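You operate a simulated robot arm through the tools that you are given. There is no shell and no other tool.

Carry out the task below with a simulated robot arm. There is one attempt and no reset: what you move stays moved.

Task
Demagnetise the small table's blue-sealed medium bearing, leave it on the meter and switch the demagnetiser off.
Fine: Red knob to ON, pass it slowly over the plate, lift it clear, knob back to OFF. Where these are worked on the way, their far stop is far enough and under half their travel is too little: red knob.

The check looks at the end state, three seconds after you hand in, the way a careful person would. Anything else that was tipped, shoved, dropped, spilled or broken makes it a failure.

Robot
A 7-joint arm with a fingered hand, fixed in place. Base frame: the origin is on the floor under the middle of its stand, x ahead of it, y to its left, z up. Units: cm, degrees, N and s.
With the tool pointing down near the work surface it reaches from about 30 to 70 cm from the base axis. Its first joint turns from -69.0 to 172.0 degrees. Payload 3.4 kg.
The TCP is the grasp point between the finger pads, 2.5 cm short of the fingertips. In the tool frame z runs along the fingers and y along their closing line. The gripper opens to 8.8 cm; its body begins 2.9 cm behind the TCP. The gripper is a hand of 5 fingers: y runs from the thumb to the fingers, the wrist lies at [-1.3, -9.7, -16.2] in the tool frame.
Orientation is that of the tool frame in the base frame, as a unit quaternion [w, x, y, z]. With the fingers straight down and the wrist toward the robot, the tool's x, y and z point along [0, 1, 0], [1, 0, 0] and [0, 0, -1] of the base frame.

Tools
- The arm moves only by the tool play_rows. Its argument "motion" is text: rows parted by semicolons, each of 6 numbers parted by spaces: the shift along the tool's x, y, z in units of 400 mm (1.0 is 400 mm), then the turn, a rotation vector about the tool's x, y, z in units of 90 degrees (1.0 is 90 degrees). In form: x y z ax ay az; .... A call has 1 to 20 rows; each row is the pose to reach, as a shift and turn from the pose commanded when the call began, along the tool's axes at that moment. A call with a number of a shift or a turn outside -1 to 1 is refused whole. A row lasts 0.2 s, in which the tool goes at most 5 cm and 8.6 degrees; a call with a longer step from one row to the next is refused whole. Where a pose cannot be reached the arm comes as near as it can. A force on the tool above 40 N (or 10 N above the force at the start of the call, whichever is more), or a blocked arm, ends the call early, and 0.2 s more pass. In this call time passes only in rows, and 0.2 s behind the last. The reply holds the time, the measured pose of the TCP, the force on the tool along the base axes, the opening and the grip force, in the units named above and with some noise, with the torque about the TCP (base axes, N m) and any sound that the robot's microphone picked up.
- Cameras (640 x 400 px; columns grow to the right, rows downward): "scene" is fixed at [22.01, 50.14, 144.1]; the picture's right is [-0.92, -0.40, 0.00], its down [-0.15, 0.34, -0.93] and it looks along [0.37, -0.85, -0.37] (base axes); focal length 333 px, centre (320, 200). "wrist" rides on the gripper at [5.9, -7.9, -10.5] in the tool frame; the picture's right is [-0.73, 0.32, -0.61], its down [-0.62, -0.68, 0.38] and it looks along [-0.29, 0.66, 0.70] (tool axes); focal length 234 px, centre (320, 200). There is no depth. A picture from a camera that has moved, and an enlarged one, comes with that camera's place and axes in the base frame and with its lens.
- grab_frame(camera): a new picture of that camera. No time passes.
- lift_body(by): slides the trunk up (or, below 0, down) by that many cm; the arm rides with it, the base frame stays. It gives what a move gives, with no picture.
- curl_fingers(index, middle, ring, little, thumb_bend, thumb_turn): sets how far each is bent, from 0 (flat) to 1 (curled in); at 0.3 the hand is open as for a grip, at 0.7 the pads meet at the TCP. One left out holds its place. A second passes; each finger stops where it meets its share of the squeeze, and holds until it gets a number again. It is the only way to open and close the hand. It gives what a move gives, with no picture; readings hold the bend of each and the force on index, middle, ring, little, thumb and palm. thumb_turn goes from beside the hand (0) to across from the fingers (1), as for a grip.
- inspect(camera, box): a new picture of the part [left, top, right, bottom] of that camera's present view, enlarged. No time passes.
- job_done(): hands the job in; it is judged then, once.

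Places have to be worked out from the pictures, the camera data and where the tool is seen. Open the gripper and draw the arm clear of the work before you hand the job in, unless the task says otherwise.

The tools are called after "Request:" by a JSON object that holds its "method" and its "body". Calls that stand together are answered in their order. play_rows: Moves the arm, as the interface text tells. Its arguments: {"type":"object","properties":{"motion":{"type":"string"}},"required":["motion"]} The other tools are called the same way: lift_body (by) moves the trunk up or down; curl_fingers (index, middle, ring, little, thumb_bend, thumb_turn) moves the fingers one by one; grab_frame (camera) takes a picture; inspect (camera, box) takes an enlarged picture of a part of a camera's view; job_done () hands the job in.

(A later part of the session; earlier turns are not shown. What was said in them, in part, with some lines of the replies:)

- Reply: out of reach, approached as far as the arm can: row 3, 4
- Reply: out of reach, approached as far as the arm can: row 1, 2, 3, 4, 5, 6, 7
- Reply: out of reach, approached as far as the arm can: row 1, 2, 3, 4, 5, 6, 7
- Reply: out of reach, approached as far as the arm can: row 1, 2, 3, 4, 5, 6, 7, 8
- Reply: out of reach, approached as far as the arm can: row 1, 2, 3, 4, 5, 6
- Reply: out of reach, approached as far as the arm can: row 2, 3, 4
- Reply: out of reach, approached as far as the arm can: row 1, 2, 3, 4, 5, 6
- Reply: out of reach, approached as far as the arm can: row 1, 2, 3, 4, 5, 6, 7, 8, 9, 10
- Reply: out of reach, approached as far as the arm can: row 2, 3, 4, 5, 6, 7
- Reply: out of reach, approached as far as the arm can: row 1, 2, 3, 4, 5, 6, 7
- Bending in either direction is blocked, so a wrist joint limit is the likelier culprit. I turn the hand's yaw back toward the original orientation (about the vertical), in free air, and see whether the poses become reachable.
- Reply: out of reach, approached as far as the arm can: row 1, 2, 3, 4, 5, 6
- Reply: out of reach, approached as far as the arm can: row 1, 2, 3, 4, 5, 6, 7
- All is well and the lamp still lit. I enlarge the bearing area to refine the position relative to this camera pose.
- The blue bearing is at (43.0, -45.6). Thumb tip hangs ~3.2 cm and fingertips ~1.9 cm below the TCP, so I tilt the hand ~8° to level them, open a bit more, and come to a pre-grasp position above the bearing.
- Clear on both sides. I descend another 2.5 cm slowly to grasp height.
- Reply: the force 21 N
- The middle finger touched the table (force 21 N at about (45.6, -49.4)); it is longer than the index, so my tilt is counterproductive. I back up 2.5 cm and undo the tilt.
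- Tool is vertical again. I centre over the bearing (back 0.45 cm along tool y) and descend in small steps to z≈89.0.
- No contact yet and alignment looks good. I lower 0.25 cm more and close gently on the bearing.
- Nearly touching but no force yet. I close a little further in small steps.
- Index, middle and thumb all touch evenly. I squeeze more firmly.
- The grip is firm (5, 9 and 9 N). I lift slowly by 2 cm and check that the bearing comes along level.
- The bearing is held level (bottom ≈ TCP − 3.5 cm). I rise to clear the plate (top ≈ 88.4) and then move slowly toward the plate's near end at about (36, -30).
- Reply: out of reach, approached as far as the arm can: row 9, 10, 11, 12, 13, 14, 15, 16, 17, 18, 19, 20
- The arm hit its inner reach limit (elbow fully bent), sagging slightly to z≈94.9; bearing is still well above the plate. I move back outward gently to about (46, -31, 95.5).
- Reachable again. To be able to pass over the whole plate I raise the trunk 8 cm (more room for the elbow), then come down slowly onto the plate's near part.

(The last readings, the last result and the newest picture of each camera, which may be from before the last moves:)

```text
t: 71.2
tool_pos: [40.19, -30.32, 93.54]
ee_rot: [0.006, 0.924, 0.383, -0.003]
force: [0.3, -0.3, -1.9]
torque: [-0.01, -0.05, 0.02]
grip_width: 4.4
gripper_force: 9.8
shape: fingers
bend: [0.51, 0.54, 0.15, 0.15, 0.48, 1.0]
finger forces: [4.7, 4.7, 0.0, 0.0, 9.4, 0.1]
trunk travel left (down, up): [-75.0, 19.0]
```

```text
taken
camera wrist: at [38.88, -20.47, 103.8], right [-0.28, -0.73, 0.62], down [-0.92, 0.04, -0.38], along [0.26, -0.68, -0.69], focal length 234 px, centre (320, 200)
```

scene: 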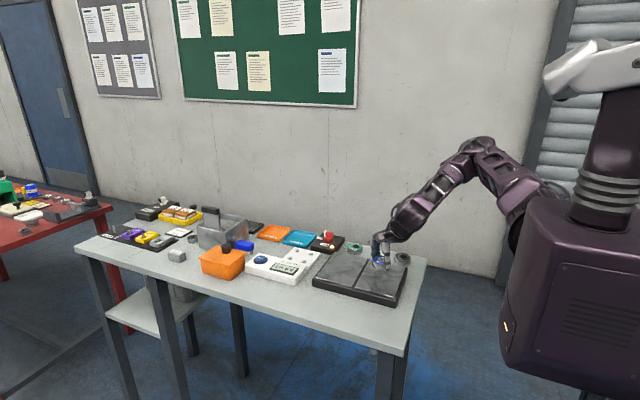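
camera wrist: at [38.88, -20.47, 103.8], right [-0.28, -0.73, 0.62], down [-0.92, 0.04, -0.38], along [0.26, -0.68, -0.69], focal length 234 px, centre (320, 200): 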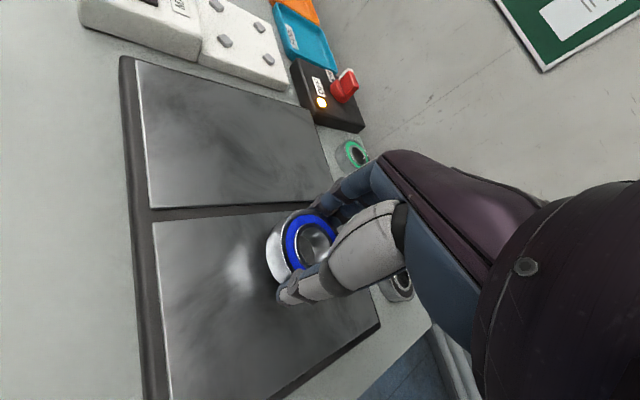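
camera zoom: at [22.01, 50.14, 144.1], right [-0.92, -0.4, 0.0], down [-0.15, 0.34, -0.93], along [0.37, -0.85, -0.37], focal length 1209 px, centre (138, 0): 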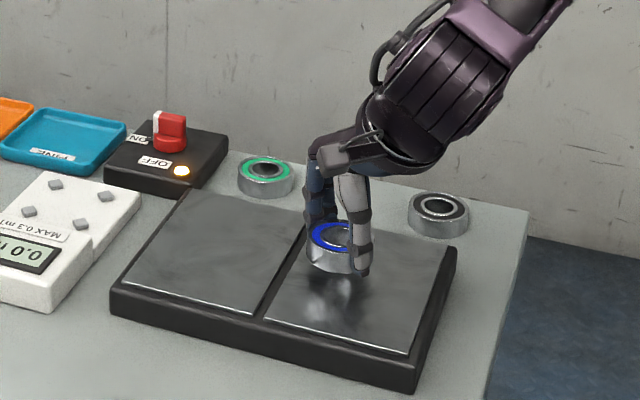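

The bearing hovers about 1.3 cm above the plate, lamp on. I lower another 0.6 cm and begin the slow pass in +x at about 1.7 cm/s.

Request:
{"method": "play_rows", "body": {"motion": "0 0 0.005 0 0 0; 0 0 0.010 0 0 0; 0 0 0.015 0 0 0; 0.006 0.006 0.015 0 0 0; 0.012 0.012 0.015 0 0 0; 0.018 0.018 0.015 0 0 0; 0.024 0.024 0.015 0 0 0; 0.03 0.03 0.015 0 0 0; 0.036 0.036 0.015 0 0 0; 0.042 0.042 0.015 0 0 0; 0.048 0.048 0.015 0 0 0; 0.054 0.054 0.015 0 0 0; 0.06 0.06 0.015 0 0 0; 0.066 0.066 0.015 0 0 0; 0.072 0.072 0.015 0 0 0; 0.078 0.078 0.015 0 0 0; 0.084 0.084 0.015 0 0 0; 0.09 0.09 0.015 0 0 0; 0.096 0.096 0.015 0 0 0; 0.102 0.102 0.015 0 0 0"}}

Request:
{"method": "play_rows", "body": {"motion": "0.006 0.006 0 0 0 0; 0.012 0.012 0 0 0 0; 0.018 0.018 0 0 0 0; 0.024 0.024 0 0 0 0; 0.03 0.03 0 0 0 0; 0.036 0.036 0 0 0 0; 0.042 0.042 0 0 0 0; 0.048 0.048 0 0 0 0; 0.054 0.054 0 0 0 0; 0.06 0.06 0 0 0 0; 0.066 0.066 0 0 0 0; 0.072 0.072 0 0 0 0; 0.078 0.078 0 0 0 0; 0.084 0.084 0 0 0 0; 0.09 0.09 0 0 0 0; 0.096 0.096 0 0 0 0; 0.102 0.102 0 0 0 0; 0.108 0.108 0 0 0 0; 0.114 0.114 0 0 0 0; 0.12 0.12 0 0 0 0"}}

Request:
{"method": "inspect", "body": {"camera": "scene", "box": [280, 200, 430, 310]}}

```text
t: 75.4
tool_pos: [46.01, -30.28, 92.81]
ee_rot: [0.005, 0.924, 0.383, -0.004]
force: [0.0, 0.2, -2.0]
torque: [0.03, 0.04, 0.02]
grip_width: 4.4
gripper_force: 9.5
shape: fingers
bend: [0.51, 0.54, 0.15, 0.15, 0.48, 1.0]
finger forces: [4.7, 4.8, 0.0, 0.0, 9.3, 0.0]
trunk travel left (down, up): [-75.0, 19.0]
```

```text
t: 79.6
tool_pos: [52.64, -30.33, 92.86]
ee_rot: [0.005, 0.924, 0.383, -0.003]
force: [0.5, -0.2, -2.2]
torque: [0.01, -0.01, 0.02]
grip_width: 4.38
gripper_force: 9.8
shape: fingers
bend: [0.51, 0.54, 0.15, 0.15, 0.48, 1.0]
finger forces: [4.7, 4.9, 0.0, 0.0, 9.4, 0.1]
trunk travel left (down, up): [-75.0, 19.0]
```

```text
3.64 times, centred on (355, 255) of scene
camera zoom: at [22.01, 50.14, 144.1], right [-0.92, -0.4, 0.0], down [-0.15, 0.34, -0.93], along [0.37, -0.85, -0.37], focal length 1209 px, centre (193, 0)
```

zoom: 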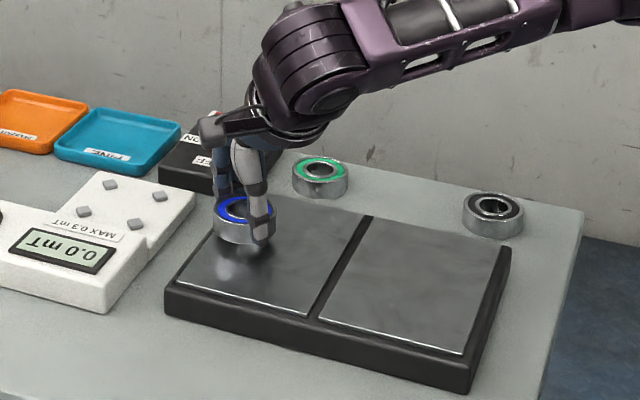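

The bearing has crossed both pole panels. I lift it clear slowly, straight up (about 3 cm/s).

Request:
{"method": "play_rows", "body": {"motion": "0 0 -0.012 0 0 0; 0 0 -0.024 0 0 0; 0 0 -0.036 0 0 0; 0 0 -0.048 0 0 0; 0 0 -0.06 0 0 0; 0 0 -0.073 0 0 0; 0 0 -0.086 0 0 0; 0 0 -0.099 0 0 0; 0 0 -0.112 0 0 0; 0 0 -0.125 0 0 0; 0 0 -0.14 0 0 0; 0 0 -0.155 0 0 0; 0 0 -0.17 0 0 0; 0 0 -0.185 0 0 0; 0 0 -0.2 0 0 0; 0 0 -0.215 0 0 0; 0 0 -0.23 0 0 0; 0 0 -0.245 0 0 0; 0 0 -0.26 0 0 0; 0 0 -0.275 0 0 0"}}

Request:
{"method": "play_rows", "body": {"motion": "0 0 -0.02 0 0 0; 0 0 -0.04 0 0 0; 0 0 -0.06 0 0 0; 0 0 -0.08 0 0 0; 0 0 -0.1 0 0 0; 0 0 -0.12 0 0 0; 0 0 -0.14 0 0 0; 0 0 -0.16 0 0 0; 0 0 -0.18 0 0 0; 0 0 -0.2 0 0 0"}}

Request:
{"method": "grab_frame", "body": {"camera": "scene"}}

Request:
{"method": "grab_frame", "body": {"camera": "wrist"}}

```text
t: 83.8
tool_pos: [52.84, -30.13, 103.82]
ee_rot: [0.005, 0.924, 0.382, -0.003]
force: [-0.9, -0.3, -1.3]
torque: [-0.02, -0.02, 0.0]
grip_width: 4.39
gripper_force: 8.7
shape: fingers
bend: [0.51, 0.54, 0.15, 0.15, 0.48, 1.0]
finger forces: [4.8, 4.8, 0.0, 0.1, 9.3, 0.0]
trunk travel left (down, up): [-75.0, 19.0]
```

```text
t: 86.0
tool_pos: [52.84, -30.05, 111.76]
ee_rot: [0.006, 0.923, 0.384, -0.004]
force: [-0.5, -0.3, -1.3]
torque: [0.01, -0.01, 0.0]
grip_width: 4.39
gripper_force: 9.5
shape: fingers
bend: [0.51, 0.54, 0.15, 0.15, 0.48, 1.0]
finger forces: [4.7, 4.7, 0.0, 0.0, 9.3, 0.0]
trunk travel left (down, up): [-75.0, 19.0]
```

```text
taken
```

scene: 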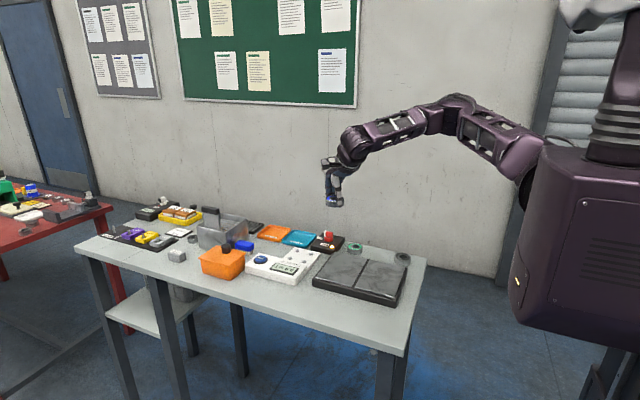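

```text
taken
camera wrist: at [51.48, -20.24, 122.12], right [-0.28, -0.73, 0.62], down [-0.92, 0.04, -0.38], along [0.26, -0.68, -0.69], focal length 234 px, centre (320, 200)
```

wrist: 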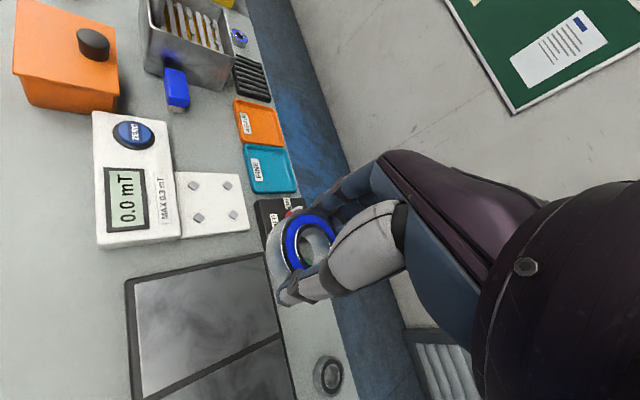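

The bearing is 20 cm clear of the plate. I enlarge the meter's stud platform to refine the placing position.

Request:
{"method": "inspect", "body": {"camera": "wrist", "box": [80, 100, 320, 280]}}

Request:
{"method": "inspect", "body": {"camera": "scene", "box": [240, 235, 340, 297]}}

Request:
{"method": "inspect", "body": {"camera": "scene", "box": [310, 150, 370, 220]}}

```text
2.22 times, centred on (200, 190) of wrist
camera zoom: at [51.48, -20.24, 122.12], right [-0.28, -0.73, 0.62], down [-0.92, 0.04, -0.38], along [0.26, -0.68, -0.69], focal length 520 px, centre (587, 222)
```

zoom: 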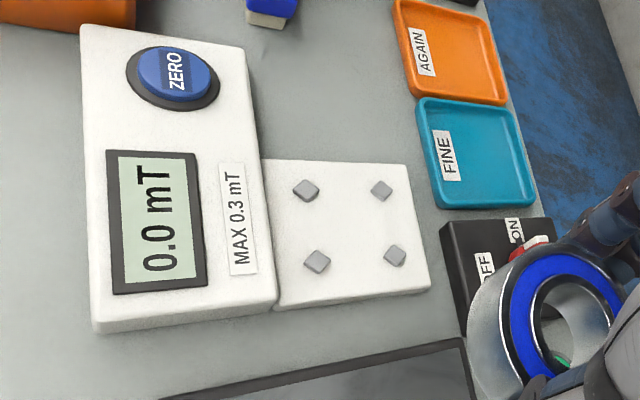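

```text
6.40 times, centred on (290, 266) of scene
camera zoom: at [22.01, 50.14, 144.1], right [-0.92, -0.4, 0.0], down [-0.15, 0.34, -0.93], along [0.37, -0.85, -0.37], focal length 2129 px, centre (512, -222)
```

zoom: 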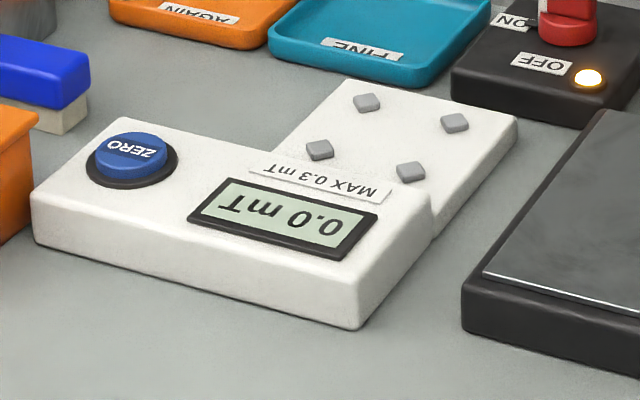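

```text
5.71 times, centred on (340, 185) of scene
camera zoom: at [22.01, 50.14, 144.1], right [-0.92, -0.4, 0.0], down [-0.15, 0.34, -0.93], along [0.37, -0.85, -0.37], focal length 1900 px, centre (206, 286)
```

zoom: 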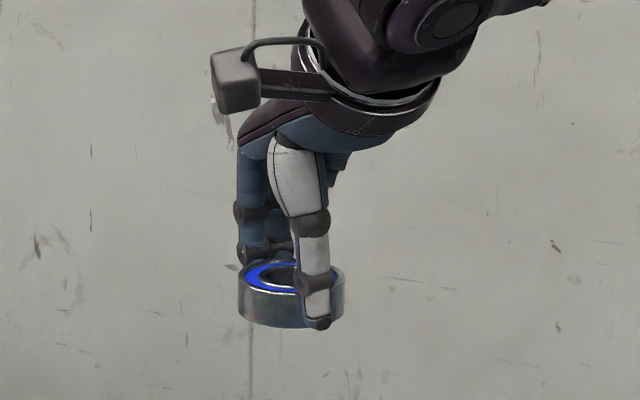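

The studs are at x = 62.7/67.7, y = −30.0/−35.0 (centre 65.2, −32.5), rotated 45°, so fingers must come down along x or y between them: I'll use yaw 0. I first measure where exactly the bearing sits in the hand.

Request:
{"method": "inspect", "body": {"camera": "wrist", "box": [250, 190, 370, 310]}}

```text
3.33 times, centred on (310, 250) of wrist
camera zoom: at [51.48, -20.24, 122.12], right [-0.28, -0.73, 0.62], down [-0.92, 0.04, -0.38], along [0.26, -0.68, -0.69], focal length 781 px, centre (353, 33)
```

zoom: 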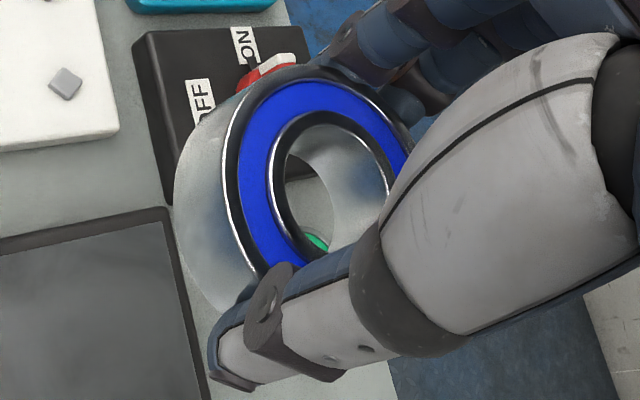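

The bearing sits practically at the TCP (≈0.15 cm toward the thumb). Staying high, I move out over the meter while turning the hand back to yaw 0.

Request:
{"method": "play_rows", "body": {"motion": "0.0148 0.022 0 0 0 -0.042; 0.0295 0.044 0 0 0 -0.083; 0.0443 0.066 0 0 0 -0.125; 0.059 0.088 0 0 0 -0.167; 0.0738 0.11 0 0 0 -0.208; 0.0885 0.1325 0 0 0 -0.25; 0.1033 0.1545 0 0 0 -0.292; 0.118 0.1765 0 0 0 -0.333; 0.1328 0.1985 0 0 0 -0.375; 0.1475 0.221 0 0 0 -0.417; 0.1623 0.243 0 0 0 -0.458; 0.177 0.265 0 0 0 -0.5"}}

```text
t: 88.6
tool_pos: [65.39, -32.52, 111.81]
ee_rot: [0.002, 0.707, 0.707, -0.005]
force: [-0.9, -0.2, -1.5]
torque: [0.01, -0.03, 0.02]
grip_width: 4.4
gripper_force: 9.4
shape: fingers
bend: [0.51, 0.54, 0.15, 0.15, 0.48, 1.0]
finger forces: [4.7, 4.9, 0.0, 0.0, 9.3, 0.0]
trunk travel left (down, up): [-75.0, 19.0]
```

Exactly over the meter at yaw 0. I lower the trunk by 10 cm to gain arm reach, then look.

Request:
{"method": "lift_body", "body": {"by": -10}}

Request:
{"method": "grab_frame", "body": {"camera": "wrist"}}

Request:
{"method": "inspect", "body": {"camera": "scene", "box": [230, 180, 350, 290]}}

```text
t: 89.9
tool_pos: [65.27, -32.62, 101.82]
ee_rot: [0.003, 0.707, 0.707, -0.005]
force: [0.1, 0.1, -1.8]
torque: [0.01, 0.01, 0.02]
grip_width: 4.41
gripper_force: 9.8
shape: fingers
bend: [0.51, 0.54, 0.15, 0.15, 0.48, 1.0]
finger forces: [4.7, 4.9, 0.0, 0.0, 9.3, 0.0]
trunk travel left (down, up): [-65.0, 29.0]
```

```text
taken
camera wrist: at [57.51, -26.64, 112.23], right [0.32, -0.72, 0.62], down [-0.68, -0.63, -0.37], along [0.66, -0.3, -0.69], focal length 234 px, centre (320, 200)
```

wrist: 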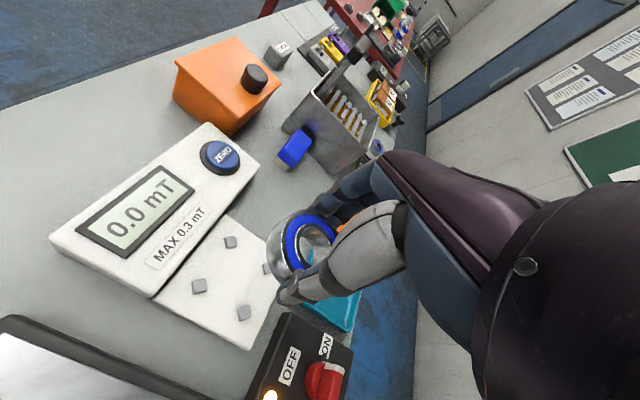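

```text
3.64 times, centred on (290, 235) of scene
camera zoom: at [22.01, 50.14, 144.1], right [-0.92, -0.4, 0.0], down [-0.15, 0.34, -0.93], along [0.37, -0.85, -0.37], focal length 1209 px, centre (429, 73)
```

zoom: 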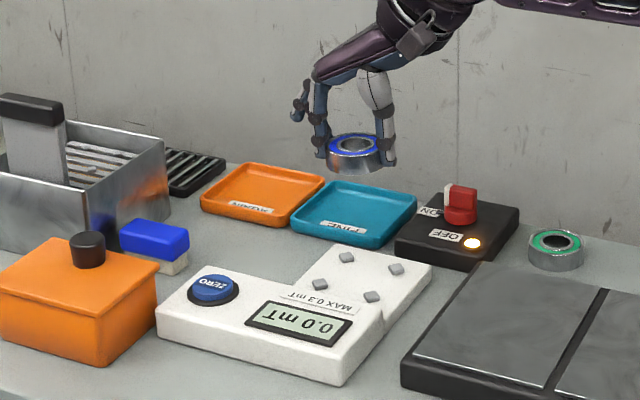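

The view is good; meter reads 0.0. I descend slowly 8.6 cm toward the platform for a check before touching down.

Request:
{"method": "play_rows", "body": {"motion": "0 0 0.02 0 0 0; 0 0 0.04 0 0 0; 0 0 0.06 0 0 0; 0 0 0.08 0 0 0; 0 0 0.1 0 0 0; 0 0 0.12 0 0 0; 0 0 0.14 0 0 0; 0 0 0.16 0 0 0; 0 0 0.18 0 0 0; 0 0 0.2 0 0 0; 0 0 0.215 0 0 0"}}

Request:
{"method": "inspect", "body": {"camera": "scene", "box": [250, 210, 340, 290]}}

Request:
{"method": "inspect", "body": {"camera": "wrist", "box": [180, 140, 380, 340]}}

```text
t: 92.3
tool_pos: [65.38, -32.72, 93.23]
ee_rot: [0.003, 0.707, 0.707, -0.005]
force: [0.1, 0.4, -1.9]
torque: [-0.02, 0.02, 0.0]
grip_width: 4.4
gripper_force: 9.3
shape: fingers
bend: [0.51, 0.54, 0.15, 0.15, 0.48, 1.0]
finger forces: [4.7, 4.8, 0.1, 0.0, 9.2, 0.0]
trunk travel left (down, up): [-65.0, 29.0]
```

```text
5.00 times, centred on (295, 250) of scene
camera zoom: at [22.01, 50.14, 144.1], right [-0.92, -0.4, 0.0], down [-0.15, 0.34, -0.93], along [0.37, -0.85, -0.37], focal length 1663 px, centre (445, -50)
```

zoom: 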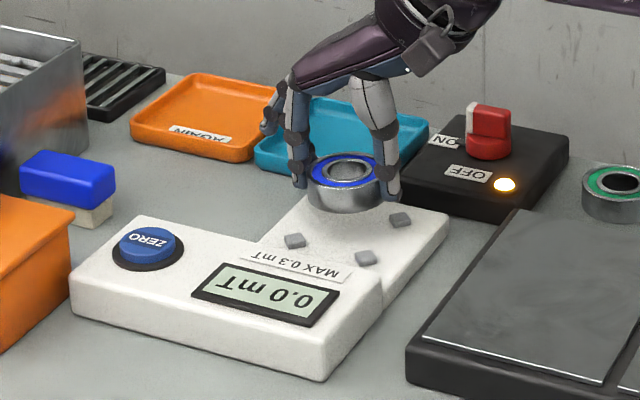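

```text
2.00 times, centred on (280, 240) of wrist
camera zoom: at [57.55, -26.75, 103.63], right [0.32, -0.72, 0.62], down [-0.68, -0.63, -0.37], along [0.66, -0.3, -0.69], focal length 468 px, centre (400, 120)
```

zoom: 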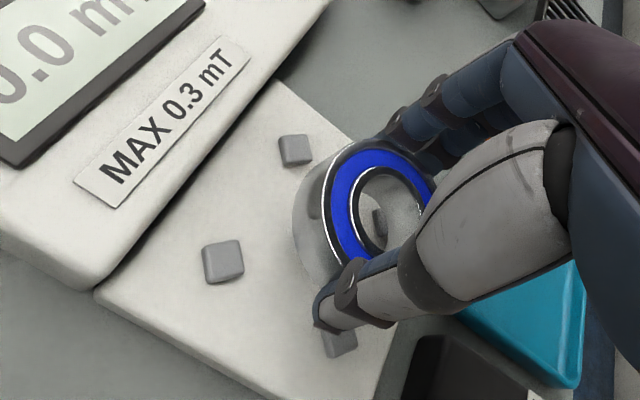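

Alignment looks right (bearing centre projects onto the stud centre). I descend 1.9 cm more in small steps.

Request:
{"method": "play_rows", "body": {"motion": "0 0 0.007 0 0 0; 0 0 0.014 0 0 0; 0 0 0.021 0 0 0; 0 0 0.028 0 0 0; 0 0 0.035 0 0 0; 0 0 0.041 0 0 0; 0 0 0.047 0 0 0"}}

Request:
{"method": "inspect", "body": {"camera": "scene", "box": [260, 220, 330, 280]}}

Request:
{"method": "inspect", "body": {"camera": "wrist", "box": [200, 140, 360, 300]}}

```text
t: 93.9
tool_pos: [65.3, -32.81, 91.47]
ee_rot: [0.005, 0.707, 0.707, -0.004]
force: [0.1, -0.5, -2.5]
torque: [-0.02, 0.02, 0.01]
grip_width: 4.4
gripper_force: 9.4
shape: fingers
bend: [0.51, 0.54, 0.15, 0.15, 0.48, 1.0]
finger forces: [4.7, 4.9, 0.0, 0.0, 9.2, 0.0]
trunk travel left (down, up): [-65.0, 29.0]
```

```text
6.67 times, centred on (295, 250) of scene
camera zoom: at [22.01, 50.14, 144.1], right [-0.92, -0.4, 0.0], down [-0.15, 0.34, -0.93], along [0.37, -0.85, -0.37], focal length 2217 px, centre (487, -133)
```

zoom: 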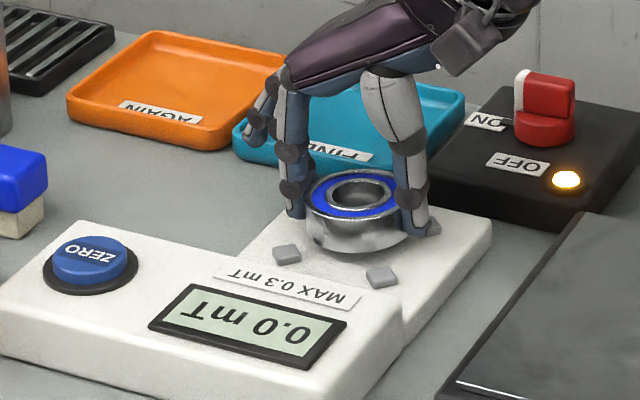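

```text
2.50 times, centred on (280, 220) of wrist
camera zoom: at [57.52, -26.81, 101.74], right [0.32, -0.72, 0.62], down [-0.68, -0.63, -0.37], along [0.66, -0.3, -0.69], focal length 585 px, centre (420, 150)
```

zoom: 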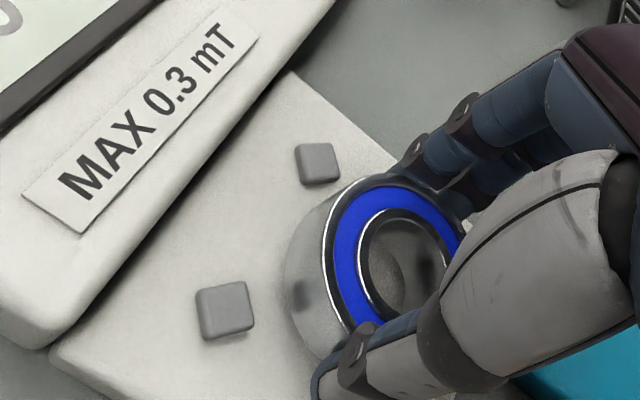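

The straight-down motion drifted ~0.2 cm in −y. I correct +0.22 in y and lower another 0.3 cm.

Request:
{"method": "play_rows", "body": {"motion": "0.003 0.0006 0 0 0 0; 0.0055 0.001 0.002 0 0 0; 0.0055 0.001 0.005 0 0 0; 0.0055 0.001 0.0085 0 0 0"}}

Request:
{"method": "inspect", "body": {"camera": "scene", "box": [260, 220, 330, 280]}}

Request:
{"method": "inspect", "body": {"camera": "wrist", "box": [200, 140, 360, 300]}}

```text
t: 94.9
tool_pos: [65.37, -32.53, 90.89]
ee_rot: [0.004, 0.707, 0.707, -0.006]
force: [0.5, -0.4, -1.3]
torque: [-0.01, -0.01, -0.02]
grip_width: 4.38
gripper_force: 8.9
shape: fingers
bend: [0.51, 0.54, 0.15, 0.15, 0.48, 1.0]
finger forces: [4.8, 4.8, 0.0, 0.0, 9.1, 0.1]
trunk travel left (down, up): [-65.0, 29.0]
```

```text
6.67 times, centred on (295, 250) of scene
camera zoom: at [22.01, 50.14, 144.1], right [-0.92, -0.4, 0.0], down [-0.15, 0.34, -0.93], along [0.37, -0.85, -0.37], focal length 2217 px, centre (487, -133)
```

zoom: 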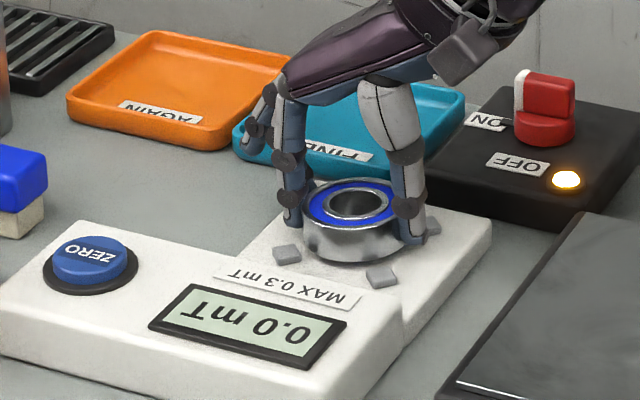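

```text
2.50 times, centred on (280, 220) of wrist
camera zoom: at [57.55, -26.56, 101.39], right [0.32, -0.72, 0.62], down [-0.68, -0.63, -0.37], along [0.65, -0.3, -0.69], focal length 585 px, centre (420, 150)
```

zoom: 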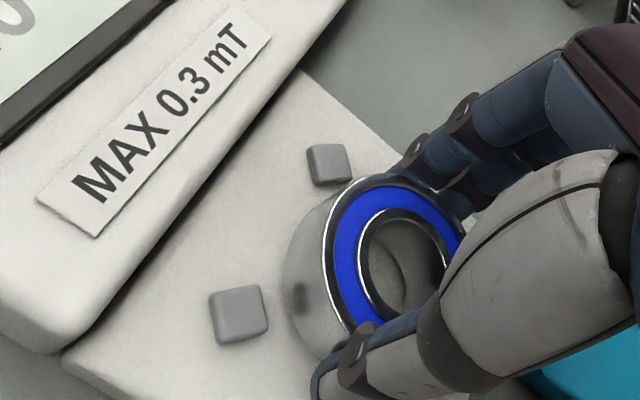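

No contact yet (force still just the weight). I lower in tiny steps, 0.15 cm at a time.

Request:
{"method": "play_rows", "body": {"motion": "0 0 0.002 0 0 0; 0 0 0.004 0 0 0"}}

Request:
{"method": "play_rows", "body": {"motion": "0 0 0.002 0 0 0; 0 0 0.004 0 0 0"}}

```text
t: 95.5
tool_pos: [65.39, -32.49, 90.88]
ee_rot: [0.004, 0.707, 0.707, -0.004]
force: [-0.3, 0.3, -1.6]
torque: [0.01, 0.0, -0.01]
grip_width: 4.38
gripper_force: 9.6
shape: fingers
bend: [0.51, 0.54, 0.15, 0.15, 0.48, 1.0]
finger forces: [4.6, 4.8, 0.0, 0.1, 9.2, 0.0]
trunk travel left (down, up): [-65.0, 29.0]
```

```text
t: 96.1
tool_pos: [65.32, -32.53, 90.75]
ee_rot: [0.003, 0.707, 0.707, -0.005]
force: [0.2, 0.2, -0.7]
torque: [-0.01, 0.0, 0.04]
grip_width: 4.4
gripper_force: 9.8
shape: fingers
bend: [0.51, 0.54, 0.15, 0.15, 0.48, 1.0]
finger forces: [4.6, 4.8, 0.0, 0.0, 9.2, 0.0]
trunk travel left (down, up): [-65.0, 29.0]
```

Request:
{"method": "play_rows", "body": {"motion": "0 0 0.002 0 0 0; 0 0 0.004 0 0 0"}}

Request:
{"method": "play_rows", "body": {"motion": "0 0 0.002 0 0 0; 0 0 0.004 0 0 0"}}

Request:
{"method": "inspect", "body": {"camera": "scene", "box": [270, 235, 320, 275]}}

```text
t: 96.7
tool_pos: [65.35, -32.48, 90.7]
ee_rot: [0.004, 0.707, 0.707, -0.006]
force: [0.1, 0.4, -0.4]
torque: [0.01, -0.04, -0.03]
grip_width: 4.36
gripper_force: 9.9
shape: fingers
bend: [0.51, 0.54, 0.15, 0.15, 0.48, 1.0]
finger forces: [4.8, 4.9, 0.0, 0.1, 9.6, 0.0]
trunk travel left (down, up): [-65.0, 29.0]
```

```text
t: 97.3
tool_pos: [65.31, -32.42, 90.53]
ee_rot: [0.005, 0.707, 0.707, -0.003]
force: [1.8, -1.0, 6.7]
torque: [-0.06, -0.29, -0.02]
grip_width: 4.39
gripper_force: 11.3
shape: fingers
bend: [0.51, 0.53, 0.15, 0.15, 0.48, 1.0]
finger forces: [5.0, 8.9, 0.1, 0.0, 9.2, 0.1]
trunk travel left (down, up): [-65.0, 29.0]
```

```text
10.00 times, centred on (295, 255) of scene
camera zoom: at [22.01, 50.14, 144.1], right [-0.92, -0.4, 0.0], down [-0.15, 0.34, -0.93], along [0.37, -0.85, -0.37], focal length 3326 px, centre (570, -350)
```

zoom: 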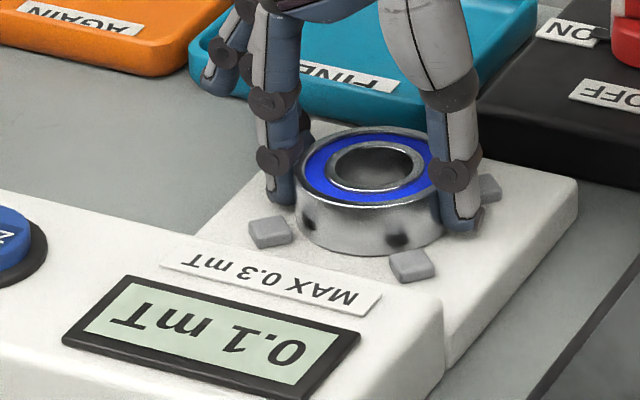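

Touchdown: force +6.7 N and the meter now reads 0.1 mT (limit 0.3) with the bearing seated between the studs. I release the grip gently.

Request:
{"method": "curl_fingers", "body": {"index": 0.46, "middle": 0.46, "thumb_bend": 0.44}}

Request:
{"method": "inspect", "body": {"camera": "scene", "box": [270, 235, 320, 275]}}

```text
t: 98.3
tool_pos: [65.22, -32.47, 90.49]
ee_rot: [0.004, 0.707, 0.707, -0.004]
force: [-1.2, 0.3, 2.3]
torque: [-0.02, -0.05, 0.01]
grip_width: 5.22
gripper_force: 1.5
shape: fingers
bend: [0.46, 0.47, 0.15, 0.15, 0.44, 0.99]
finger forces: [0.0, 2.7, 0.1, 0.0, 0.1, 0.0]
trunk travel left (down, up): [-65.0, 29.0]
```

```text
10.00 times, centred on (295, 255) of scene
camera zoom: at [22.01, 50.14, 144.1], right [-0.92, -0.4, 0.0], down [-0.15, 0.34, -0.93], along [0.37, -0.85, -0.37], focal length 3326 px, centre (570, -350)
```

zoom: 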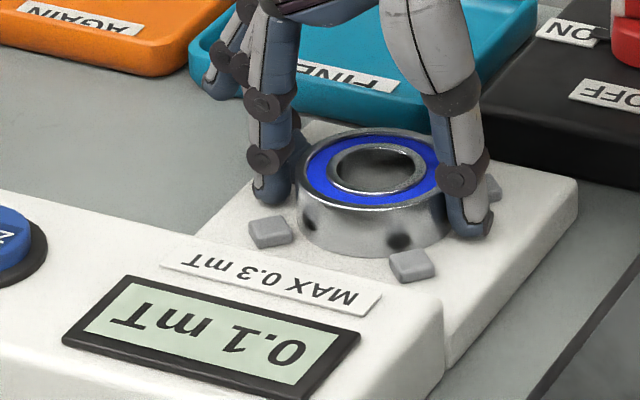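

Released and sitting flat. I open a bit more and rise slowly straight up.

Request:
{"method": "curl_fingers", "body": {"index": 0.4, "middle": 0.4, "thumb_bend": 0.4}}

Request:
{"method": "play_rows", "body": {"motion": "0 0 -0.01 0 0 0; 0 0 -0.025 0 0 0; 0 0 -0.045 0 0 0; 0 0 -0.07 0 0 0; 0 0 -0.1 0 0 0; 0 0 -0.13 0 0 0; 0 0 -0.17 0 0 0; 0 0 -0.2 0 0 0"}}

Request:
{"method": "inspect", "body": {"camera": "scene", "box": [250, 200, 350, 290]}}

Request:
{"method": "grab_frame", "body": {"camera": "wrist"}}

```text
t: 99.3
tool_pos: [65.41, -32.53, 90.41]
ee_rot: [0.004, 0.707, 0.707, -0.005]
force: [-0.7, 0.5, 1.2]
torque: [0.01, -0.02, -0.03]
grip_width: 6.31
gripper_force: 0.6
shape: fingers
bend: [0.4, 0.4, 0.15, 0.15, 0.4, 0.99]
finger forces: [0.1, 1.1, 0.1, 0.0, 0.0, 0.1]
trunk travel left (down, up): [-65.0, 29.0]
```

```text
t: 101.1
tool_pos: [65.47, -32.5, 98.37]
ee_rot: [0.003, 0.707, 0.707, -0.005]
force: [0.2, -0.3, -0.6]
torque: [-0.03, -0.01, 0.03]
grip_width: 6.3
gripper_force: 0.1
shape: fingers
bend: [0.4, 0.4, 0.15, 0.15, 0.4, 0.99]
finger forces: [0.0, 0.0, 0.0, 0.1, 0.0, 0.0]
trunk travel left (down, up): [-65.0, 29.0]
```

```text
4.44 times, centred on (300, 245) of scene
camera zoom: at [22.01, 50.14, 144.1], right [-0.92, -0.4, 0.0], down [-0.15, 0.34, -0.93], along [0.37, -0.85, -0.37], focal length 1478 px, centre (409, 0)
```

zoom: 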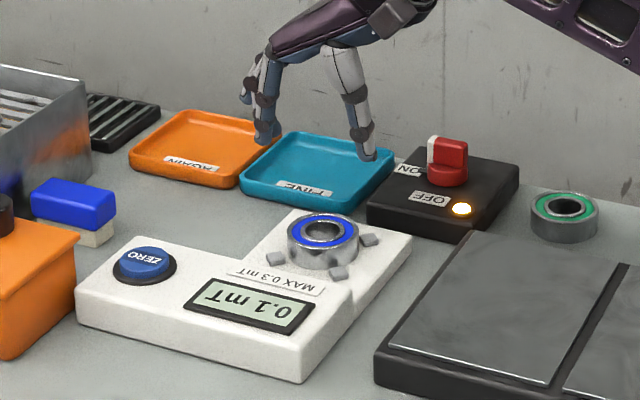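

```text
taken
camera wrist: at [57.52, -26.46, 108.76], right [0.32, -0.72, 0.62], down [-0.68, -0.63, -0.37], along [0.66, -0.3, -0.69], focal length 234 px, centre (320, 200)
```

wrist: 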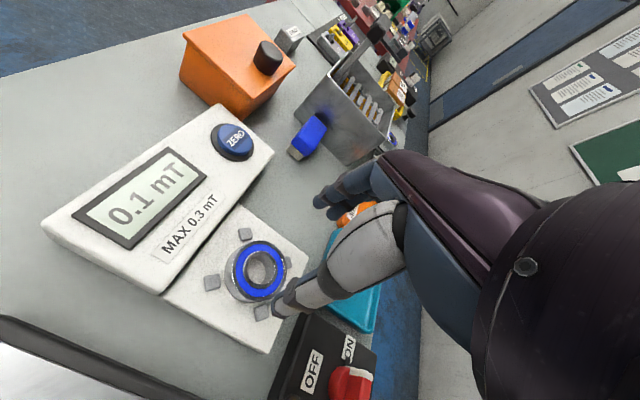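

The bearing sits on the meter reading 0.1 mT. Next, the knob back to OFF: I re-fit the arm's reach limit (shoulder ≈ (16, −21, 117+trunk), 46 cm), so with the trunk at −5 a yaw of about −83° over the knob is reachable. I move there at safe height.

Request:
{"method": "curl_fingers", "body": {"index": 0.5, "middle": 0.5, "ring": 0.3, "little": 0.3, "thumb_bend": 0.5}}

Request:
{"method": "play_rows", "body": {"motion": "-0.025 -0.009 0 0 0 0.071; -0.05 -0.018 0 0 0 0.142; -0.075 -0.027 0 0 0 0.213; -0.1 -0.036 0 0 0 0.284; -0.125 -0.045 0 0 0 0.355; -0.15 -0.053 0 0 0 0.426; -0.175 -0.062 0 0 0 0.497; -0.2 -0.071 0 0 0 0.568; -0.225 -0.08 0 0 0 0.639; -0.25 -0.089 0 0 0 0.71; -0.275 -0.098 0 0 0 0.781; -0.3 -0.107 0 0 0 0.852; -0.3225 -0.115 0 0 0 0.92"}}

Request:
{"method": "grab_frame", "body": {"camera": "wrist"}}

Request:
{"method": "inspect", "body": {"camera": "scene", "box": [290, 190, 370, 270]}}

```text
t: 102.1
tool_pos: [65.39, -32.48, 98.38]
ee_rot: [0.004, 0.707, 0.707, -0.004]
force: [-0.4, -0.5, -0.1]
torque: [0.01, -0.01, -0.01]
grip_width: 4.19
gripper_force: 0.1
shape: fingers
bend: [0.5, 0.5, 0.3, 0.3, 0.5, 1.0]
finger forces: [0.1, 0.0, 0.0, 0.0, 0.0, 0.1]
trunk travel left (down, up): [-65.0, 29.0]
```

```text
t: 104.9
tool_pos: [60.77, -45.31, 98.68]
ee_rot: [0.006, 0.998, 0.062, -0.001]
force: [0.7, -0.1, 0.3]
torque: [0.0, 0.0, 0.02]
grip_width: 4.23
gripper_force: 0.1
shape: fingers
bend: [0.5, 0.5, 0.3, 0.3, 0.5, 1.0]
finger forces: [0.1, 0.0, 0.1, 0.0, 0.0, 0.0]
trunk travel left (down, up): [-65.0, 29.0]
```

```text
taken
camera wrist: at [65.71, -36.69, 108.91], right [-0.68, -0.4, 0.61], down [-0.7, 0.59, -0.39], along [-0.21, -0.7, -0.69], focal length 234 px, centre (320, 200)
```

wrist: 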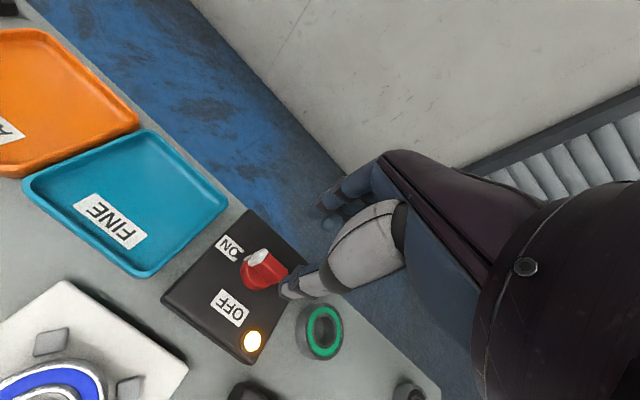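

```text
5.00 times, centred on (330, 230) of scene
camera zoom: at [22.01, 50.14, 144.1], right [-0.92, -0.4, 0.0], down [-0.15, 0.34, -0.93], along [0.37, -0.85, -0.37], focal length 1663 px, centre (270, 50)
```

zoom: 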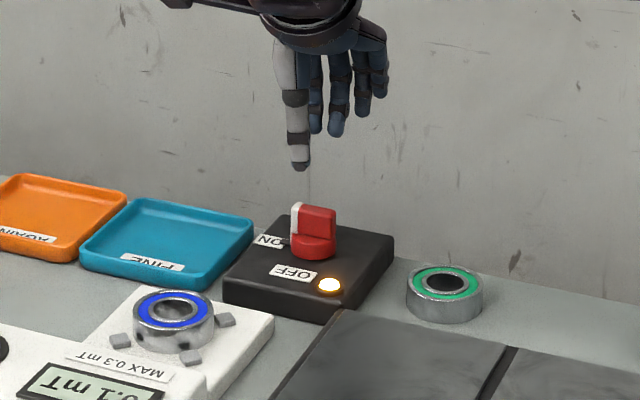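

Over the knob at yaw −83° and reachable. I descend to the same grip height as before (≈92.6), straddling the paddle.

Request:
{"method": "play_rows", "body": {"motion": "0 0 0.03 0 0 0; 0 0 0.06 0 0 0; 0 0 0.09 0 0 0; 0 0 0.115 0 0 0; 0 0 0.13 0 0 0; 0 0 0.142 0 0 0; 0 0 0.151 0 0 0"}}

Request:
{"method": "inspect", "body": {"camera": "scene", "box": [300, 200, 360, 260]}}

Request:
{"method": "inspect", "body": {"camera": "wrist", "box": [200, 140, 360, 300]}}

```text
t: 106.5
tool_pos: [60.77, -45.36, 92.5]
ee_rot: [0.006, 0.998, 0.063, -0.002]
force: [0.6, 0.5, -0.4]
torque: [0.01, -0.01, -0.01]
grip_width: 4.2
gripper_force: 0.1
shape: fingers
bend: [0.5, 0.5, 0.3, 0.3, 0.5, 1.0]
finger forces: [0.0, 0.0, 0.0, 0.0, 0.1, 0.1]
trunk travel left (down, up): [-65.0, 29.0]
```

```text
6.67 times, centred on (330, 230) of scene
camera zoom: at [22.01, 50.14, 144.1], right [-0.92, -0.4, 0.0], down [-0.15, 0.34, -0.93], along [0.37, -0.85, -0.37], focal length 2217 px, centre (253, 0)
```

zoom: 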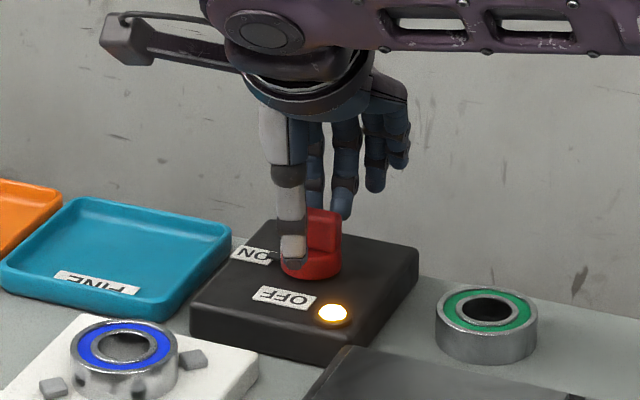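

```text
2.50 times, centred on (280, 220) of wrist
camera zoom: at [65.65, -36.76, 102.82], right [-0.68, -0.4, 0.61], down [-0.7, 0.59, -0.39], along [-0.21, -0.7, -0.69], focal length 585 px, centre (420, 150)
```

zoom: 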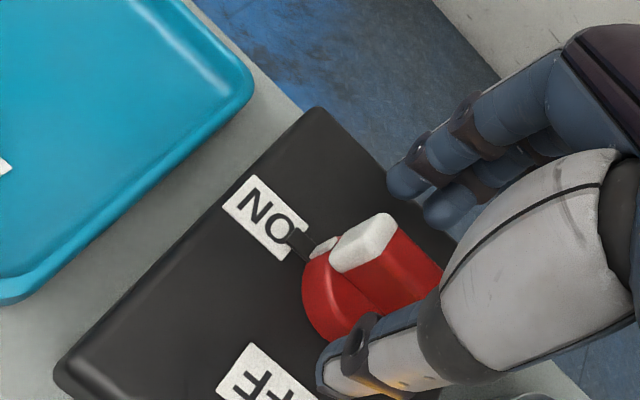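

The hand straddles the paddle properly. I close the grip firmly.

Request:
{"method": "curl_fingers", "body": {"index": 0.66, "middle": 0.66, "thumb_bend": 0.66}}

Request:
{"method": "curl_fingers", "body": {"index": 0.8, "middle": 0.8, "thumb_bend": 0.75}}

```text
t: 107.5
tool_pos: [60.75, -45.43, 92.54]
ee_rot: [0.006, 0.998, 0.064, -0.001]
force: [-0.4, 0.3, -0.9]
torque: [0.02, 0.0, -0.02]
grip_width: 0.97
gripper_force: 0.3
shape: fingers
bend: [0.65, 0.66, 0.3, 0.3, 0.64, 1.0]
finger forces: [0.3, 0.1, 0.0, 0.1, 1.0, 0.0]
trunk travel left (down, up): [-65.0, 29.0]
```

```text
t: 108.5
tool_pos: [60.66, -45.57, 92.34]
ee_rot: [0.005, 0.998, 0.062, -0.002]
force: [-1.8, -4.8, -4.9]
torque: [-0.06, 0.03, 0.03]
grip_width: 0.61
gripper_force: 11.2
shape: fingers
bend: [0.73, 0.72, 0.3, 0.3, 0.66, 1.0]
finger forces: [6.7, 6.8, 0.0, 0.0, 9.2, 0.1]
trunk travel left (down, up): [-65.0, 29.0]
```

Firm grip (7, 7, 9 N). I turn the hand counter-clockwise (negative about tool z), first about 45°.

Request:
{"method": "play_rows", "body": {"motion": "0 0 0 0 0 -0.08; 0 0 0 0 0 -0.16; 0 0 0 0 0 -0.24; 0 0 0 0 0 -0.32; 0 0 0 0 0 -0.40; 0 0 0 0 0 -0.48"}}

Request:
{"method": "inspect", "body": {"camera": "scene", "box": [300, 200, 360, 260]}}

```text
t: 109.9
tool_pos: [60.92, -45.36, 92.65]
ee_rot: [0.005, 0.904, 0.427, -0.003]
force: [1.9, -1.6, -4.7]
torque: [-0.02, -0.03, -0.01]
grip_width: 0.61
gripper_force: 11.3
shape: fingers
bend: [0.73, 0.72, 0.3, 0.3, 0.66, 1.0]
finger forces: [6.7, 5.5, 0.0, 0.0, 9.9, 0.1]
trunk travel left (down, up): [-65.0, 29.0]
```

```text
6.67 times, centred on (330, 230) of scene
camera zoom: at [22.01, 50.14, 144.1], right [-0.92, -0.4, 0.0], down [-0.15, 0.34, -0.93], along [0.37, -0.85, -0.37], focal length 2217 px, centre (253, 0)
```

zoom: 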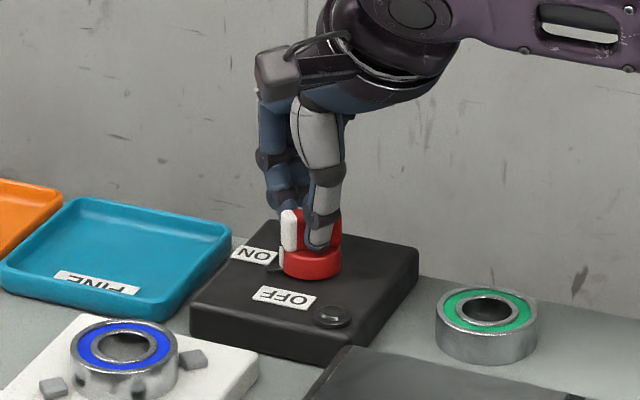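

The lamp is already out. I continue to the OFF stop.

Request:
{"method": "play_rows", "body": {"motion": "0 0 0 0 0 -0.08; 0 0 0 0 0 -0.16; 0 0 0 0 0 -0.24; 0 0 0 0 0 -0.32; 0 0 0 0 0 -0.40; 0 0 0 0 0 -0.46; 0 0 0 0 0 -0.5; 0 0 0 0 0 -0.52"}}

Request:
{"method": "inspect", "body": {"camera": "scene", "box": [300, 200, 360, 260]}}

Request:
{"method": "inspect", "body": {"camera": "wrist", "box": [200, 140, 360, 300]}}

```text
t: 111.7
tool_pos: [60.84, -45.31, 92.52]
ee_rot: [0.003, 0.66, 0.751, -0.007]
force: [4.3, 3.7, -3.4]
torque: [0.08, 0.0, 0.01]
grip_width: 0.6
gripper_force: 10.5
shape: fingers
bend: [0.73, 0.73, 0.3, 0.3, 0.67, 1.0]
finger forces: [7.2, 5.7, 0.0, 0.1, 9.1, 0.1]
trunk travel left (down, up): [-65.0, 29.0]
```

```text
6.67 times, centred on (330, 230) of scene
camera zoom: at [22.01, 50.14, 144.1], right [-0.92, -0.4, 0.0], down [-0.15, 0.34, -0.93], along [0.37, -0.85, -0.37], focal length 2217 px, centre (253, 0)
```

zoom: 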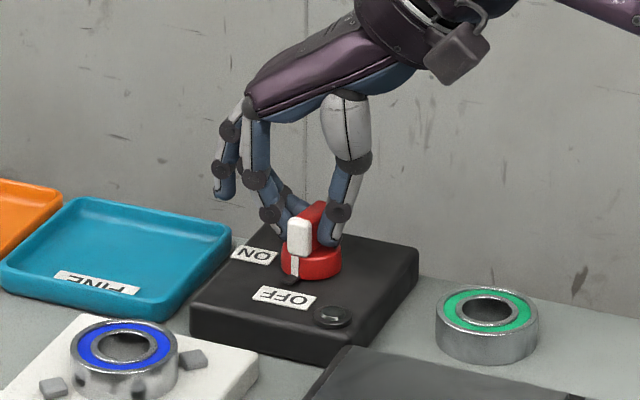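

```text
2.50 times, centred on (280, 220) of wrist
camera zoom: at [52.39, -40.4, 102.85], right [0.41, -0.67, 0.61], down [-0.6, -0.71, -0.37], along [0.69, -0.21, -0.7], focal length 585 px, centre (420, 150)
```

zoom: 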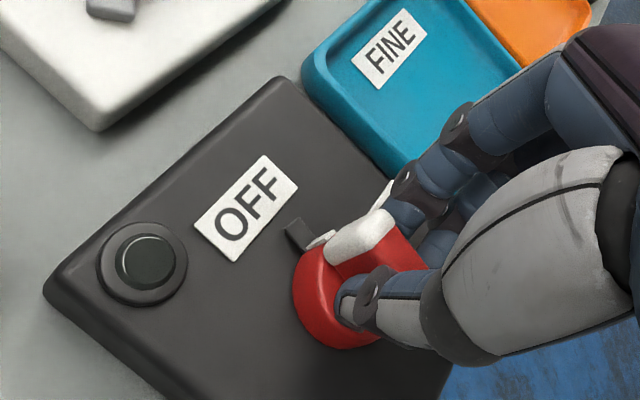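

Lamp off and pointer almost at the OFF mark. I turn a few degrees further to be sure it's against the stop.

Request:
{"method": "play_rows", "body": {"motion": "0 0 0 0 0 -0.03; 0 0 0 0 0 -0.06; 0 0 0 0 0 -0.085"}}

Request:
{"method": "inspect", "body": {"camera": "wrist", "box": [240, 180, 320, 260]}}

Request:
{"method": "inspect", "body": {"camera": "scene", "box": [310, 225, 350, 260]}}

```text
t: 112.5
tool_pos: [60.72, -45.25, 92.55]
ee_rot: [0.003, 0.609, 0.793, -0.005]
force: [3.1, 5.5, -5.6]
torque: [0.12, -0.04, 0.01]
grip_width: 0.6
gripper_force: 10.0
shape: fingers
bend: [0.73, 0.73, 0.3, 0.3, 0.67, 1.0]
finger forces: [6.9, 5.5, 0.0, 0.0, 8.8, 0.1]
trunk travel left (down, up): [-65.0, 29.0]
```

```text
5.00 times, centred on (280, 220) of wrist
camera zoom: at [51.83, -41.57, 102.9], right [0.5, -0.61, 0.61], down [-0.5, -0.78, -0.37], along [0.71, -0.12, -0.7], focal length 1171 px, centre (520, 100)
```

zoom: 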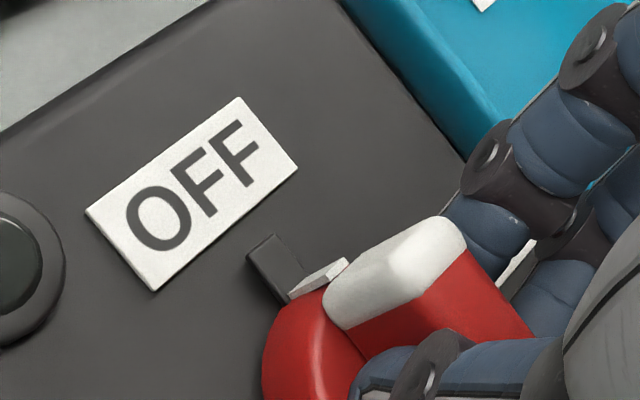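

```text
11.43 times, centred on (330, 242) of scene
camera zoom: at [22.01, 50.14, 144.1], right [-0.92, -0.4, 0.0], down [-0.15, 0.34, -0.93], along [0.37, -0.85, -0.37], focal length 3801 px, centre (206, -286)
```

zoom: 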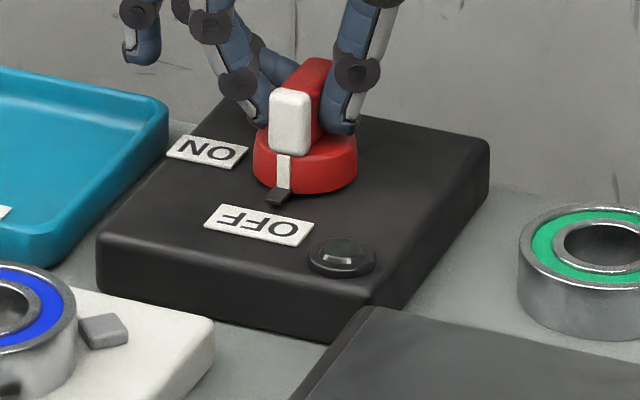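

The pointer tick is exactly at the OFF mark and the lamp is dark. I release the paddle and rise straight up.

Request:
{"method": "curl_fingers", "body": {"index": 0.5, "middle": 0.5, "thumb_bend": 0.5}}

Request:
{"method": "play_rows", "body": {"motion": "0 0 -0.02 0 0 0; 0 0 -0.05 0 0 0; 0 0 -0.08 0 0 0; 0 0 -0.11 0 0 0; 0 0 -0.14 0 0 0"}}

Request:
{"method": "grab_frame", "body": {"camera": "scene"}}

Request:
{"method": "inspect", "body": {"camera": "scene", "box": [250, 210, 350, 290]}}

```text
t: 113.5
tool_pos: [60.79, -45.35, 92.64]
ee_rot: [0.003, 0.611, 0.792, -0.005]
force: [-0.1, -0.1, 0.1]
torque: [0.03, -0.01, 0.0]
grip_width: 4.1
gripper_force: 0.0
shape: fingers
bend: [0.5, 0.5, 0.3, 0.3, 0.5, 1.0]
finger forces: [0.1, 0.1, 0.0, 0.0, 0.0, 0.0]
trunk travel left (down, up): [-65.0, 29.0]
```

```text
t: 114.7
tool_pos: [60.76, -45.32, 98.26]
ee_rot: [0.003, 0.61, 0.792, -0.005]
force: [0.9, -0.4, 0.4]
torque: [-0.03, 0.02, -0.01]
grip_width: 4.11
gripper_force: 0.1
shape: fingers
bend: [0.5, 0.5, 0.3, 0.3, 0.5, 1.0]
finger forces: [0.0, 0.0, 0.0, 0.1, 0.0, 0.0]
trunk travel left (down, up): [-65.0, 29.0]
```

```text
taken
```

scene: 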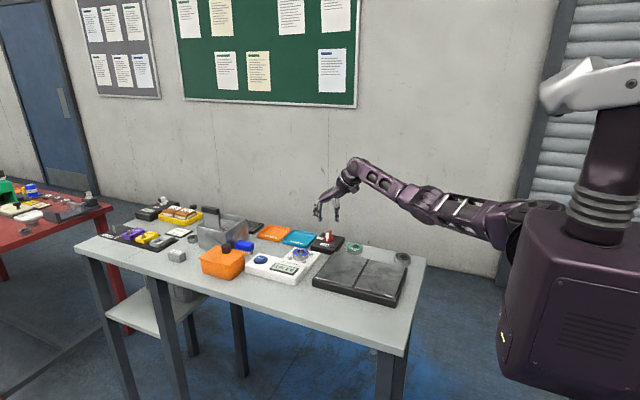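

```text
5.00 times, centred on (300, 250) of scene
camera zoom: at [22.01, 50.14, 144.1], right [-0.92, -0.4, 0.0], down [-0.15, 0.34, -0.93], along [0.37, -0.85, -0.37], focal length 1663 px, centre (420, -50)
```

zoom: 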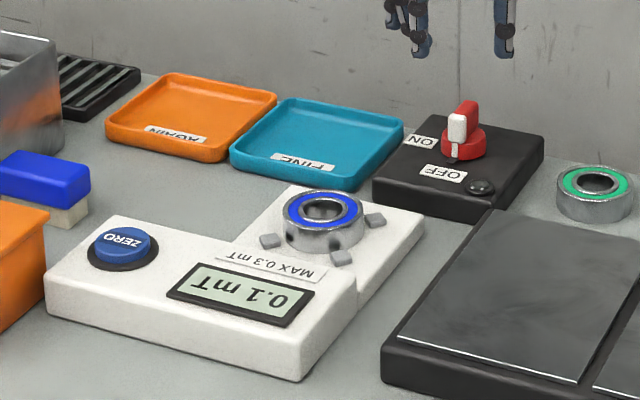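

Everything is as wanted: knob OFF, lamp dark, bearing on the meter at 0.1 mT. I open the hand and draw the arm back and up, clear of the work.

Request:
{"method": "play_rows", "body": {"motion": "0.0043 -0.0066 -0.006 0 0 0.003; 0.011 -0.0165 -0.015 0 0 0.0075; 0.0195 -0.03 -0.027 0 0 0.0135; 0.03 -0.046 -0.042 0 0 0.021; 0.0434 -0.066 -0.06 0 0 0.03; 0.0586 -0.089 -0.081 0 0 0.04; 0.0738 -0.112 -0.102 0 0 0.051; 0.089 -0.135 -0.123 0 0 0.0615; 0.104 -0.158 -0.144 0 0 0.072; 0.119 -0.1815 -0.165 0 0 0.0825; 0.1345 -0.2046 -0.186 0 0 0.093; 0.15 -0.2277 -0.207 0 0 0.1035; 0.165 -0.251 -0.228 0 0 0.114; 0.182 -0.277 -0.252 0 0 0.126; 0.2 -0.3036 -0.276 0 0 0.138; 0.217 -0.33 -0.3 0 0 0.15"}}

Request:
{"method": "curl_fingers", "body": {"index": 0.3, "middle": 0.3, "ring": 0.3, "little": 0.3, "thumb_bend": 0.3}}

Request:
{"method": "grab_frame", "body": {"camera": "scene"}}

Request:
{"method": "inspect", "body": {"camera": "scene", "box": [240, 215, 430, 320]}}

```text
t: 118.1
tool_pos: [45.68, -39.99, 110.16]
ee_rot: [0.005, 0.698, 0.716, -0.005]
force: [0.2, 0.3, 0.7]
torque: [0.0, 0.02, -0.01]
grip_width: 4.1
gripper_force: 0.0
shape: fingers
bend: [0.5, 0.5, 0.3, 0.3, 0.5, 1.0]
finger forces: [0.1, 0.0, 0.1, 0.0, 0.0, 0.1]
trunk travel left (down, up): [-65.0, 29.0]
```

```text
t: 119.1
tool_pos: [45.62, -40.08, 110.14]
ee_rot: [0.004, 0.699, 0.715, -0.006]
force: [0.9, -0.6, 0.1]
torque: [-0.03, 0.01, -0.01]
grip_width: 8.42
gripper_force: 0.0
shape: fingers
bend: [0.3, 0.3, 0.3, 0.3, 0.3, 0.98]
finger forces: [0.0, 0.0, 0.0, 0.1, 0.1, 0.0]
trunk travel left (down, up): [-65.0, 29.0]
```

```text
taken
```

scene: 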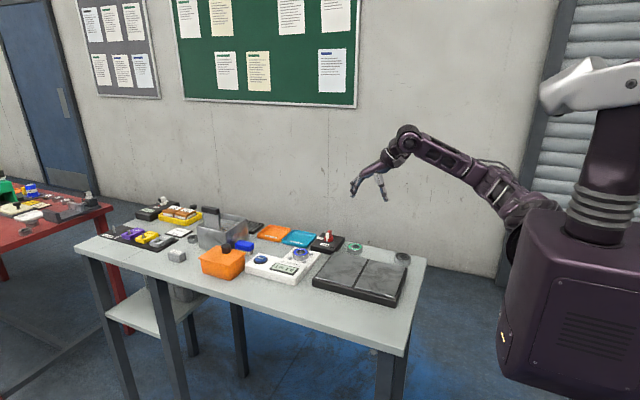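

```text
3.37 times, centred on (335, 268) of scene
camera zoom: at [22.01, 50.14, 144.1], right [-0.92, -0.4, 0.0], down [-0.15, 0.34, -0.93], along [0.37, -0.85, -0.37], focal length 1120 px, centre (270, -27)
```

zoom: 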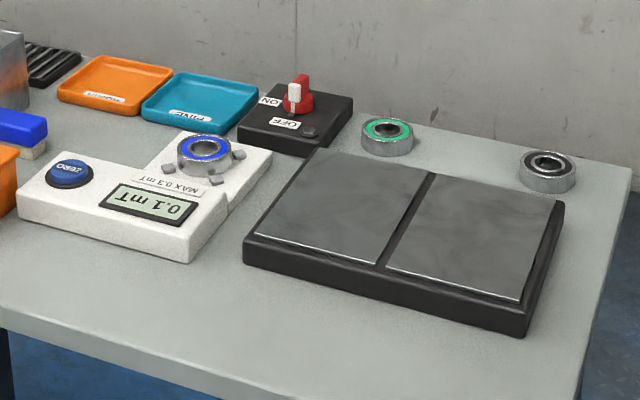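

Final check: the bearing is flat on the meter at 0.1 mT (under the 0.3 limit), the knob is at OFF with the lamp dark, the other bearings and items haven't moved, and the hand is open and clear. I hand the job in.

Request:
{"method": "job_done", "body": {}}

```text
The job is handed in.
```

I demagnetised the blue-sealed bearing and left it on the meter. It reads 0.1 mT, under the meter's 0.3 mT limit, and the demagnetiser is switched off.

- **Which bearing:** I took the blue-sealed bearing beside the plate. A second, smaller blue-sealed one sits behind the metal bin, but it is well out of the arm's reach.
- **Knob:** I turned it to ON and the lamp lit. It is now back at its OFF mark with the lamp dark.
- **Pass:** The bearing crossed both plate panels at about 1.7 cm/s, then was lifted slowly about 20 cm clear. I set it on the meter before switching off, because the arm has only one hand.
- **Surroundings:** The last picture shows the other bearings, trays and meter where they started. The hand is open and clear of the work.

While I was lining up the grasp, the middle finger pressed on the tabletop once, at about 21 N. Nothing shifted.
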